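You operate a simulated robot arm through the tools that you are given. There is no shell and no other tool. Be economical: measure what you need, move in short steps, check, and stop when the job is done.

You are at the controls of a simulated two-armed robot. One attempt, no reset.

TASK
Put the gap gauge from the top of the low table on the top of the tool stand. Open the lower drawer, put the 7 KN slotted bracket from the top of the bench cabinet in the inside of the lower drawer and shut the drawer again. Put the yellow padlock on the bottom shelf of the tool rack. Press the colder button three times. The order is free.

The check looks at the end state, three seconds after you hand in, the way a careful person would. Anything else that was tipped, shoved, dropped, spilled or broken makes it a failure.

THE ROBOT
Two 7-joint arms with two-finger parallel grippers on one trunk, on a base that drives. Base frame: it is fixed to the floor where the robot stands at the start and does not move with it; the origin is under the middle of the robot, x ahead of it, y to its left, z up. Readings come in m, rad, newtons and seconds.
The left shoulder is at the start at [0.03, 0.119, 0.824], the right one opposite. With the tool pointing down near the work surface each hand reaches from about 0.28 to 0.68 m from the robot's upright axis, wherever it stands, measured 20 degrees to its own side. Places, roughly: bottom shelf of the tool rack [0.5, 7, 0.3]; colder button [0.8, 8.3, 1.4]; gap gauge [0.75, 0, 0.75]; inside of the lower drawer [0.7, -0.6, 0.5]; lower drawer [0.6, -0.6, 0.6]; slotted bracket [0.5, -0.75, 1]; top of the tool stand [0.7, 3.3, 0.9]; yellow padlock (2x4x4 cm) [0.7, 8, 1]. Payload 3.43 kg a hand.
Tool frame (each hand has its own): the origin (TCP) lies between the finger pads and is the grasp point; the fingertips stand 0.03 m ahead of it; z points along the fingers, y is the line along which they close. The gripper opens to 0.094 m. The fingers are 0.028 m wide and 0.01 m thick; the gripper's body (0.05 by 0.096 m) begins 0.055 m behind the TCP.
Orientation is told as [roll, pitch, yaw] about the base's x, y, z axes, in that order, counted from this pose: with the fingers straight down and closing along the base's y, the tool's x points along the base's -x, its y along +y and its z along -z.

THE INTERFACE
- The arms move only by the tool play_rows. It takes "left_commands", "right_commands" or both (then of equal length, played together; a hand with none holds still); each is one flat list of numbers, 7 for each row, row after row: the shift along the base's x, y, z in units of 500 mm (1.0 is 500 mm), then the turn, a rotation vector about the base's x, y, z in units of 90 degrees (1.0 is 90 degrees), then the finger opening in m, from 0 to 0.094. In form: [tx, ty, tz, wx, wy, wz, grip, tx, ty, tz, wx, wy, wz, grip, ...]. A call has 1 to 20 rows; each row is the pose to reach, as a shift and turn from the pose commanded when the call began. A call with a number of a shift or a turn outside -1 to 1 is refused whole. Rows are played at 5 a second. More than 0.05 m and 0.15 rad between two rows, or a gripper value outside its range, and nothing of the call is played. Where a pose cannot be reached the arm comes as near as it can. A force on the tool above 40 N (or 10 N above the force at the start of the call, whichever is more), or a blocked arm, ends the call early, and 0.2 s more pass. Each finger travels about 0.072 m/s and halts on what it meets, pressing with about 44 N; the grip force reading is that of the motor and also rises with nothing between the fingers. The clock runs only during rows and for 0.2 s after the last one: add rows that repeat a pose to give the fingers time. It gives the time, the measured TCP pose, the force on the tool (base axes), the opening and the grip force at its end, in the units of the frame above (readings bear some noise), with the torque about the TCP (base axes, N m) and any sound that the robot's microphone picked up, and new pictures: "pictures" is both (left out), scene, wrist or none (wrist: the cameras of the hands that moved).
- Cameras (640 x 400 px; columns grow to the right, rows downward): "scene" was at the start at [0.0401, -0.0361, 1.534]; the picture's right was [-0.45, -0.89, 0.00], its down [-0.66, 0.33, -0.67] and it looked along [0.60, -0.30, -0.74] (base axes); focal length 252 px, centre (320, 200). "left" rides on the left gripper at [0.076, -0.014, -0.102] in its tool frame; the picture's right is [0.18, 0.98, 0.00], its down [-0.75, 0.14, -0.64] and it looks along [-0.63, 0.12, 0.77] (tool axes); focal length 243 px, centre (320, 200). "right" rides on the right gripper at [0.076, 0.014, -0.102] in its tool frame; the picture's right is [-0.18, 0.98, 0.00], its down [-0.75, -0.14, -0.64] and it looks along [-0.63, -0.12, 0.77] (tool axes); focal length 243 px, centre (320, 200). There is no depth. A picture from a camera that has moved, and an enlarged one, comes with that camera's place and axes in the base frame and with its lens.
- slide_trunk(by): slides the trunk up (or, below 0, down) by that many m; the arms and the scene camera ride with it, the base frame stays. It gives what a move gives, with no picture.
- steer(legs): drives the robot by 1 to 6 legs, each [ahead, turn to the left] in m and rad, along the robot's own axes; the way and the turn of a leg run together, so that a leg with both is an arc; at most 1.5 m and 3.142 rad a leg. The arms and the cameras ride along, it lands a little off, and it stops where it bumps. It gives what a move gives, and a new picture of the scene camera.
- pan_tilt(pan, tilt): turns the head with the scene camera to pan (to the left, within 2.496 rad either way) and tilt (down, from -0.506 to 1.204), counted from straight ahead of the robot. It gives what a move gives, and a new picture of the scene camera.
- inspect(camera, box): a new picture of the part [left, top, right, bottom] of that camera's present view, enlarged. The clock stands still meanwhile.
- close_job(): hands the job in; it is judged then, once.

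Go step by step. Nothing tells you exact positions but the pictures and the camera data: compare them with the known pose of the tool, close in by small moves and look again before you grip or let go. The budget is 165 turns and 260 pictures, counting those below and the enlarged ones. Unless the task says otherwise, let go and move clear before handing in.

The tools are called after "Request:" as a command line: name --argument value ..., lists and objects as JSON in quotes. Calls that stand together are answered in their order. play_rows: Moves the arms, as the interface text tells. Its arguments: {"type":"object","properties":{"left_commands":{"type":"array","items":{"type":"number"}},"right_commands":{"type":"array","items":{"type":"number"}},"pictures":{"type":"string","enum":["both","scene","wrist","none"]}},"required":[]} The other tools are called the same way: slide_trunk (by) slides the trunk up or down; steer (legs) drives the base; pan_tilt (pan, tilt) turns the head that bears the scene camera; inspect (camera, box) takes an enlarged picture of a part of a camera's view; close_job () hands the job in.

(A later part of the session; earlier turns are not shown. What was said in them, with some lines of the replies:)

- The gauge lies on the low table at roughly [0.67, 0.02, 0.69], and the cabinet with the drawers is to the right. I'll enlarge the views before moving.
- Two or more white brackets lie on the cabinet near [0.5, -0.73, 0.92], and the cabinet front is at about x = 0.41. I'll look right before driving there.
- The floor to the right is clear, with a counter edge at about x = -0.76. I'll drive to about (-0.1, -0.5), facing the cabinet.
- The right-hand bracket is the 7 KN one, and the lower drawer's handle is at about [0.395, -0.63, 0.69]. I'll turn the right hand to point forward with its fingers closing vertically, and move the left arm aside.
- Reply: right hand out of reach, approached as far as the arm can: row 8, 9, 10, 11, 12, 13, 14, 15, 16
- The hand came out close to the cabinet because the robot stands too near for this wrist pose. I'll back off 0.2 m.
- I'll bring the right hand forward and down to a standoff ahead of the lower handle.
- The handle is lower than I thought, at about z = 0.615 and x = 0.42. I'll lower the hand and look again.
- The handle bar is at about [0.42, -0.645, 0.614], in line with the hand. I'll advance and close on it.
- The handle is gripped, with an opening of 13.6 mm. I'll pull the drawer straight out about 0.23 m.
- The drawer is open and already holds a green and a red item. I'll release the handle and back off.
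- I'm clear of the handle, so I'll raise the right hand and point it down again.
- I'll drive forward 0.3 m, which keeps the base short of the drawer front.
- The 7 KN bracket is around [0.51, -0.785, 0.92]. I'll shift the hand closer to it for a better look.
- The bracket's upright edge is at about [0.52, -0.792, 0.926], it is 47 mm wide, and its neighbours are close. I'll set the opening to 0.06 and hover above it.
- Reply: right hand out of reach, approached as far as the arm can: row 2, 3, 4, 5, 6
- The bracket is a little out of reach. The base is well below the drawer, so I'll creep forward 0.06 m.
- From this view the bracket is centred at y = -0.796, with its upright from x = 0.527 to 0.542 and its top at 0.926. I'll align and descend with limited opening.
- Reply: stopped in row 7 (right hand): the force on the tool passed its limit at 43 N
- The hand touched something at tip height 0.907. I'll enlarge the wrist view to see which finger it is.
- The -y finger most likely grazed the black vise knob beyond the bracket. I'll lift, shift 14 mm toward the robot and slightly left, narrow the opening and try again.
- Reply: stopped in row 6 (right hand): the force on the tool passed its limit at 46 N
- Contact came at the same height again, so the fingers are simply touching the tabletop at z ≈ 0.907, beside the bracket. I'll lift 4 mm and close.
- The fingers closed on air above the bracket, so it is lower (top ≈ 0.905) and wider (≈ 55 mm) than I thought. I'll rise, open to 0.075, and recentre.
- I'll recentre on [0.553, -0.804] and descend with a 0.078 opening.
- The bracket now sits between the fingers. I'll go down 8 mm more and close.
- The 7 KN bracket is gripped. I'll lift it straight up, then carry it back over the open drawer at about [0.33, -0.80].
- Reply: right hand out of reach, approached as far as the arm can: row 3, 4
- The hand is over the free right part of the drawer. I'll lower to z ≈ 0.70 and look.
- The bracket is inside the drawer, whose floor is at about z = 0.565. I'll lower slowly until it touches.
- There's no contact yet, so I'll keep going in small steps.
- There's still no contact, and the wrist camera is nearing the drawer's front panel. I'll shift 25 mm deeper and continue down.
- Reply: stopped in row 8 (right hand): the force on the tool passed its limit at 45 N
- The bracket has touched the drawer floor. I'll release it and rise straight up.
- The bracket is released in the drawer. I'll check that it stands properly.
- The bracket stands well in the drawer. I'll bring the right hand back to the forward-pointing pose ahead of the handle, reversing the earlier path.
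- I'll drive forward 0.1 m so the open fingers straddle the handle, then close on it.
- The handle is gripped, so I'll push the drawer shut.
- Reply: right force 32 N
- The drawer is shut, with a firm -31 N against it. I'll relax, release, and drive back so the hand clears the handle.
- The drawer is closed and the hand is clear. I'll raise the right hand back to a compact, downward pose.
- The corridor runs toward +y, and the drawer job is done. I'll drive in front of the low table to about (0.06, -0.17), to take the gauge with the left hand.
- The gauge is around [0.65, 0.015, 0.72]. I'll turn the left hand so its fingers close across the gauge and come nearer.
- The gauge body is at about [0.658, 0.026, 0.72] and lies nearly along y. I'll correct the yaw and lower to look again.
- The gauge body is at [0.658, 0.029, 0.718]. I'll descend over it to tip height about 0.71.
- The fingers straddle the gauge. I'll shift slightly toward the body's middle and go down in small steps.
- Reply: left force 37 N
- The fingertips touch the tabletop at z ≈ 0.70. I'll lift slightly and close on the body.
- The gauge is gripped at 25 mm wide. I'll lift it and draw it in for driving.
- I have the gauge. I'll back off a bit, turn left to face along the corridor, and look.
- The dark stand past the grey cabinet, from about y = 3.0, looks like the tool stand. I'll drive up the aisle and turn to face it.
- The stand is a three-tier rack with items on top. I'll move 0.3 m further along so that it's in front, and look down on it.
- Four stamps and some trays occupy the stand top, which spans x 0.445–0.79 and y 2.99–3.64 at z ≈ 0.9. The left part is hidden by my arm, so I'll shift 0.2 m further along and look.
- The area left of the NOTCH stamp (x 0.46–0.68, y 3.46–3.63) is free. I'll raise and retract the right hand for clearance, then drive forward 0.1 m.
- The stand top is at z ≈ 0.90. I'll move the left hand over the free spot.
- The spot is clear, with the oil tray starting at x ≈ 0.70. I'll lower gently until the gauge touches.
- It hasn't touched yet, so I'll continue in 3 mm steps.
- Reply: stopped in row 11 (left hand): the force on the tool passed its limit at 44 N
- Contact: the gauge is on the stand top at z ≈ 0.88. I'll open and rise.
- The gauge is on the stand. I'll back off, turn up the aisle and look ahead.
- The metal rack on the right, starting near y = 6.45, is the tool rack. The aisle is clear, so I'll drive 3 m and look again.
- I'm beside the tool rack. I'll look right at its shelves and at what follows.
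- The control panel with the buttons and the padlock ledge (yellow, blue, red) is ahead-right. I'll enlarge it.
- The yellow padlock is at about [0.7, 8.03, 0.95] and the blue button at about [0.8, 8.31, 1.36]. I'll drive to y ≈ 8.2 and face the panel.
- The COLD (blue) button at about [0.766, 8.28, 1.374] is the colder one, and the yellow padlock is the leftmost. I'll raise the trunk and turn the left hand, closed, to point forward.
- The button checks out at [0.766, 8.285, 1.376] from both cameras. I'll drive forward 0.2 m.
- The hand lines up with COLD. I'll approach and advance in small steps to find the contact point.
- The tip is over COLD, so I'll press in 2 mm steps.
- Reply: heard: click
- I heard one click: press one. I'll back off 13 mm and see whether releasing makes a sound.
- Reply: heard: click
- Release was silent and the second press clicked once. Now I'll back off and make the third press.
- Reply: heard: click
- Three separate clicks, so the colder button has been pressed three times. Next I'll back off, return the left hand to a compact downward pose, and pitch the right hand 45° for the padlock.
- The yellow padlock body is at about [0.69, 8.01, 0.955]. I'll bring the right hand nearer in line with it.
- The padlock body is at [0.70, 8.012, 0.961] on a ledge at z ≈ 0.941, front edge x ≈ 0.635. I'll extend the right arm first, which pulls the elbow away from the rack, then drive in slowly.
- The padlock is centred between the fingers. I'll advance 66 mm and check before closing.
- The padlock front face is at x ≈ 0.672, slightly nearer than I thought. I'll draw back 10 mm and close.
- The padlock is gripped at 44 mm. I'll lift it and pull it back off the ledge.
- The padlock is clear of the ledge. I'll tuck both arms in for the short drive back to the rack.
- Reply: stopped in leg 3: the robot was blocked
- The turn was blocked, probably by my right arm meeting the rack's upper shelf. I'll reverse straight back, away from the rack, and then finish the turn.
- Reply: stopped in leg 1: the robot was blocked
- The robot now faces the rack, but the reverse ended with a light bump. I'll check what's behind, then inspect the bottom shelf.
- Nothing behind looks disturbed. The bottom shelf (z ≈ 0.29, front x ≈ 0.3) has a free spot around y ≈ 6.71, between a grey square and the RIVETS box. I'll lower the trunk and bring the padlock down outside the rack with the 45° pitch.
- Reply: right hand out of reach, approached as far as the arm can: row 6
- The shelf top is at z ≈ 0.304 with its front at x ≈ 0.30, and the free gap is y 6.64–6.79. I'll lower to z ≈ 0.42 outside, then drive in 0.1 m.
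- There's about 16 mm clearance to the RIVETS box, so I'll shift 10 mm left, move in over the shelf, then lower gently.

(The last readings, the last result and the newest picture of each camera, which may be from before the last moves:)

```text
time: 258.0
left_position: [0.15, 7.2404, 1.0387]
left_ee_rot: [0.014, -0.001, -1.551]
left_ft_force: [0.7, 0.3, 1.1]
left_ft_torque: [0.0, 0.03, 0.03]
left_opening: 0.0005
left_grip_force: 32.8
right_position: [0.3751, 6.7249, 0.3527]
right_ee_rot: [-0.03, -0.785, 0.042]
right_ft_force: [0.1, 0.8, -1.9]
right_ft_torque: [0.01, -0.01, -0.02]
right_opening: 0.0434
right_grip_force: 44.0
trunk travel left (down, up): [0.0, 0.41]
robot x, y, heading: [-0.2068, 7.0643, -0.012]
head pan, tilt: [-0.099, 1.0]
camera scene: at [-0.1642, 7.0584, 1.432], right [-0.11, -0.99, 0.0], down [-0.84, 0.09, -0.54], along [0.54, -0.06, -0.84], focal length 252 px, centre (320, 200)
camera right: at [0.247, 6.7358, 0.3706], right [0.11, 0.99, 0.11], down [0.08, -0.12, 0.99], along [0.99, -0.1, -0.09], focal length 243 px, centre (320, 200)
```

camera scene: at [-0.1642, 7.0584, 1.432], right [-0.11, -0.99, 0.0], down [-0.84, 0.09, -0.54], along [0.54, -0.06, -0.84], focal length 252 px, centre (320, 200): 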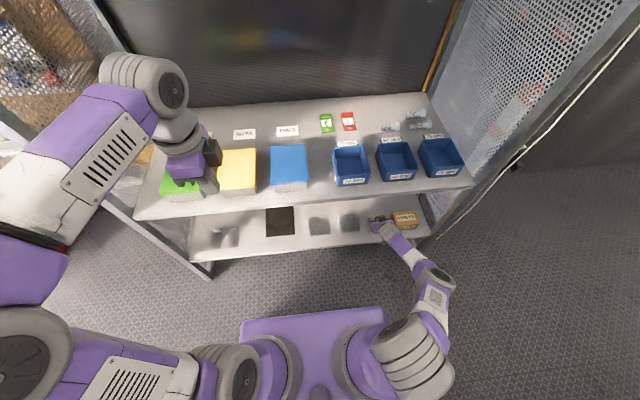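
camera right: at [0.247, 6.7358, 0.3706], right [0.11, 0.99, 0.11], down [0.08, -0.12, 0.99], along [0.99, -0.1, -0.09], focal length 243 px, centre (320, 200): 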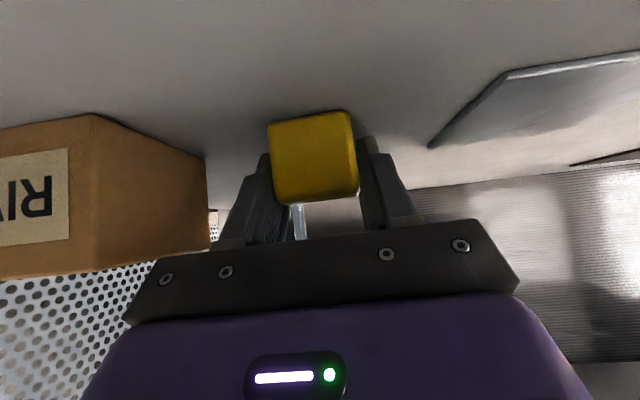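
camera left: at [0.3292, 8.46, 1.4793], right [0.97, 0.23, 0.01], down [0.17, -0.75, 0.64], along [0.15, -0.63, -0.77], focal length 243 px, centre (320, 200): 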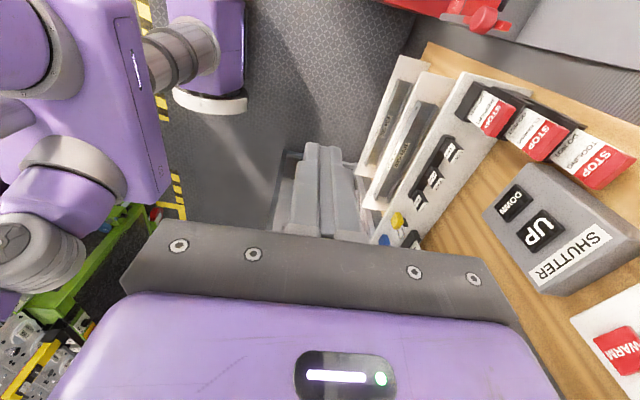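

I'll lower in 2.5 mm steps until contact.

Request:
play_rows --right_commands '[0, 0, -0.005, 0, 0, 0, 0.02, 0, 0, -0.01, 0, 0, 0, 0.02, 0, 0, -0.015, 0, 0, 0, 0.02, 0, 0, -0.02, 0, 0, 0, 0.02, 0, 0, -0.025, 0, 0, 0, 0.02, 0, 0, -0.03, 0, 0, 0, 0.02, 0, 0, -0.034, 0, 0, 0, 0.02]' --pictures "wrist"

```text
time: 258.8
left_position: [0.1486, 7.242, 1.0389]
left_ee_rot: [0.016, 0.0, -1.55]
left_ft_force: [-0.6, 1.8, 0.5]
left_ft_torque: [0.0, -0.02, -0.01]
left_opening: 0.0
left_grip_force: 32.5
right_position: [0.3768, 6.724, 0.352]
right_ee_rot: [-0.03, -0.8, 0.042]
right_ft_force: [1.7, 0.9, 11.5]
right_ft_torque: [0.11, 0.23, -0.04]
right_opening: 0.0439
right_grip_force: 43.8
trunk travel left (down, up): [0.0, 0.41]
robot x, y, heading: [-0.2047, 7.0662, -0.016]
head pan, tilt: [-0.099, 1.0]
stopped in row 4 (right hand): the force on the tool passed its limit at 44 N (the readings are from after the stop); the commanded pose is now the measured one
camera right: at [0.2503, 6.7349, 0.3676], right [0.11, 0.99, 0.11], down [0.07, -0.12, 0.99], along [0.99, -0.1, -0.08], focal length 243 px, centre (320, 200)
```

right: 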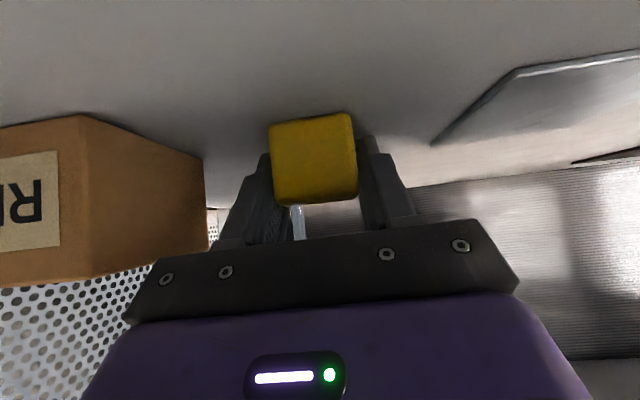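

It has contacted the shelf. I'll open slightly, then withdraw back and up along the hand's axis.

Request:
play_rows --right_commands '[0, 0, 0, 0, 0, 0, 0.05, 0, 0, 0, 0, 0, 0, 0.062, 0, 0, 0, 0, 0, 0, 0.062, 0, 0, 0, 0, 0, 0, 0.062, -0.03, 0, 0.02, 0, 0, 0, 0.062, -0.08, 0, 0.06, 0, 0, 0, 0.062, -0.14, 0, 0.1, 0, 0, 0, 0.062, -0.22, 0, 0.14, 0, 0, 0, 0.062, -0.3, 0, 0.16, 0, 0, 0, 0.062, -0.3, 0, 0.16, 0, 0, 0, 0.062]'

Request:
inspect --camera "right" --box '[80, 0, 480, 250]'

```text
time: 261.0
left_position: [0.1501, 7.2417, 1.0373]
left_ee_rot: [0.015, 0.0, -1.551]
left_ft_force: [0.1, -0.5, 0.3]
left_ft_torque: [-0.02, 0.04, 0.01]
left_opening: 0.0
left_grip_force: 33.0
right_position: [0.2249, 6.7246, 0.4289]
right_ee_rot: [-0.032, -0.792, 0.043]
right_ft_force: [-0.1, 0.1, -0.6]
right_ft_torque: [-0.03, -0.03, 0.03]
right_opening: 0.062
right_grip_force: 0.0
trunk travel left (down, up): [0.0, 0.41]
robot x, y, heading: [-0.2046, 7.067, -0.012]
head pan, tilt: [-0.099, 1.0]
camera scene: at [-0.1646, 7.0584, 1.432], right [-0.11, -0.99, 0.0], down [-0.84, 0.09, -0.54], along [0.54, -0.06, -0.84], focal length 252 px, centre (320, 200)
camera right: at [0.0981, 6.7349, 0.446], right [0.11, 0.99, 0.11], down [0.07, -0.12, 0.99], along [0.99, -0.1, -0.09], focal length 243 px, centre (320, 200)
```

scene: 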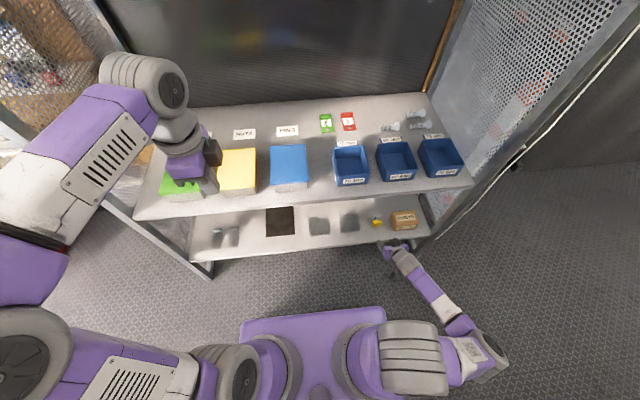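
right: 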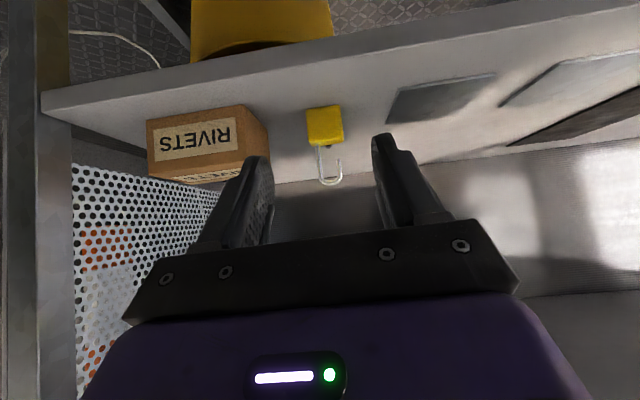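

```text
1.60 times, centred on (280, 125) of right
camera zoom: at [0.0981, 6.7349, 0.446], right [0.11, 0.99, 0.11], down [0.07, -0.12, 0.99], along [0.99, -0.1, -0.09], focal length 388 px, centre (384, 320)
```

zoom: 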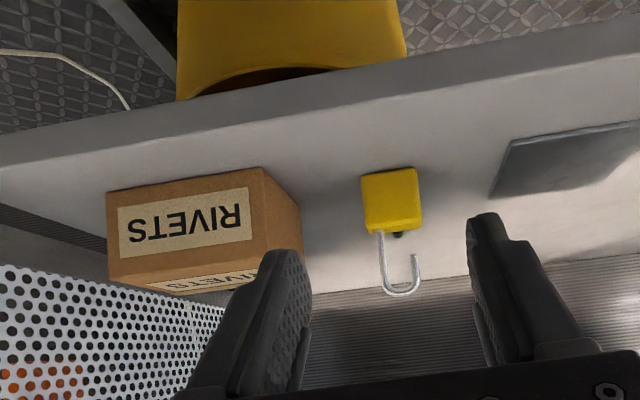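

The padlock stands upright on the bottom shelf and the hand is clear. I'll back off slightly for a last look.

Request:
steer --legs '[[-0.07, 0]]'

Request:
pan_tilt --pan 0.0 --tilt 0.6

```text
time: 262.0
left_position: [0.0806, 7.2412, 1.0389]
left_ee_rot: [0.017, -0.001, -1.55]
left_ft_force: [0.4, 0.0, 0.7]
left_ft_torque: [0.02, -0.02, 0.0]
left_opening: 0.0
left_grip_force: 33.2
right_position: [0.1559, 6.7236, 0.4297]
right_ee_rot: [-0.03, -0.794, 0.041]
right_ft_force: [-0.1, 0.6, -0.1]
right_ft_torque: [0.0, -0.02, 0.05]
right_opening: 0.062
right_grip_force: 0.1
trunk travel left (down, up): [0.0, 0.41]
robot x, y, heading: [-0.2703, 7.0678, -0.01]
head pan, tilt: [-0.099, 1.0]
camera scene: at [-0.2344, 7.0592, 1.432], right [-0.11, -0.99, 0.0], down [-0.84, 0.09, -0.54], along [0.54, -0.06, -0.84], focal length 252 px, centre (320, 200)
```

scene: 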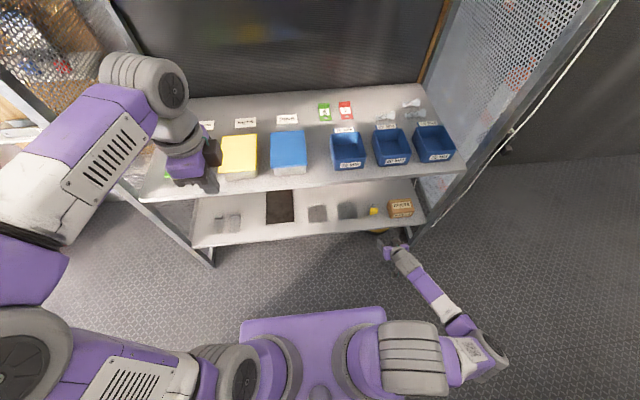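

```text
time: 262.9
left_position: [0.081, 7.2428, 1.0377]
left_ee_rot: [0.013, 0.0, -1.552]
left_ft_force: [0.2, -0.2, -0.7]
left_ft_torque: [-0.04, -0.01, -0.01]
left_opening: 0.0
left_grip_force: 32.5
right_position: [0.1576, 6.7253, 0.4292]
right_ee_rot: [-0.029, -0.793, 0.042]
right_ft_force: [-0.3, 0.3, -0.3]
right_ft_torque: [0.01, -0.02, 0.01]
right_opening: 0.0619
right_grip_force: 0.1
trunk travel left (down, up): [0.0, 0.41]
robot x, y, heading: [-0.2728, 7.0669, -0.009]
head pan, tilt: [0.0, 0.6]
camera scene: at [-0.2146, 7.0659, 1.4639], right [-0.01, -1.0, 0.0], down [-0.57, 0.01, -0.82], along [0.82, -0.01, -0.57], focal length 252 px, centre (320, 200)
```

scene: 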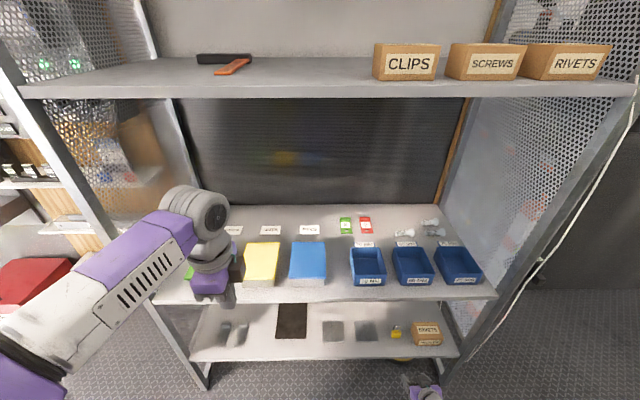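

The padlock stands on the bottom shelf, everything else on the rack is in place, and both hands are clear. I'm handing in.

Request:
close_job

```text
The job is handed in.
```

I did all four tasks and handed the job in; the result of the check hasn't come back.

- **Gap gauge:** it lies on the top of the tool stand, in the free space left of the NOTCH stamp.
- **7 KN bracket:** it stands in the lower drawer, and I pushed the drawer shut.
- **Yellow padlock:** it stands upright on the bottom shelf of the tool rack.
- **Colder button:** I took the blue COLD button as the colder one and pressed it three times. Each press gave a click, but the display stayed on OFF.

The robot was blocked twice near the rack, once while turning and once while reversing. In the camera views afterwards, nothing around it looked moved or knocked over.
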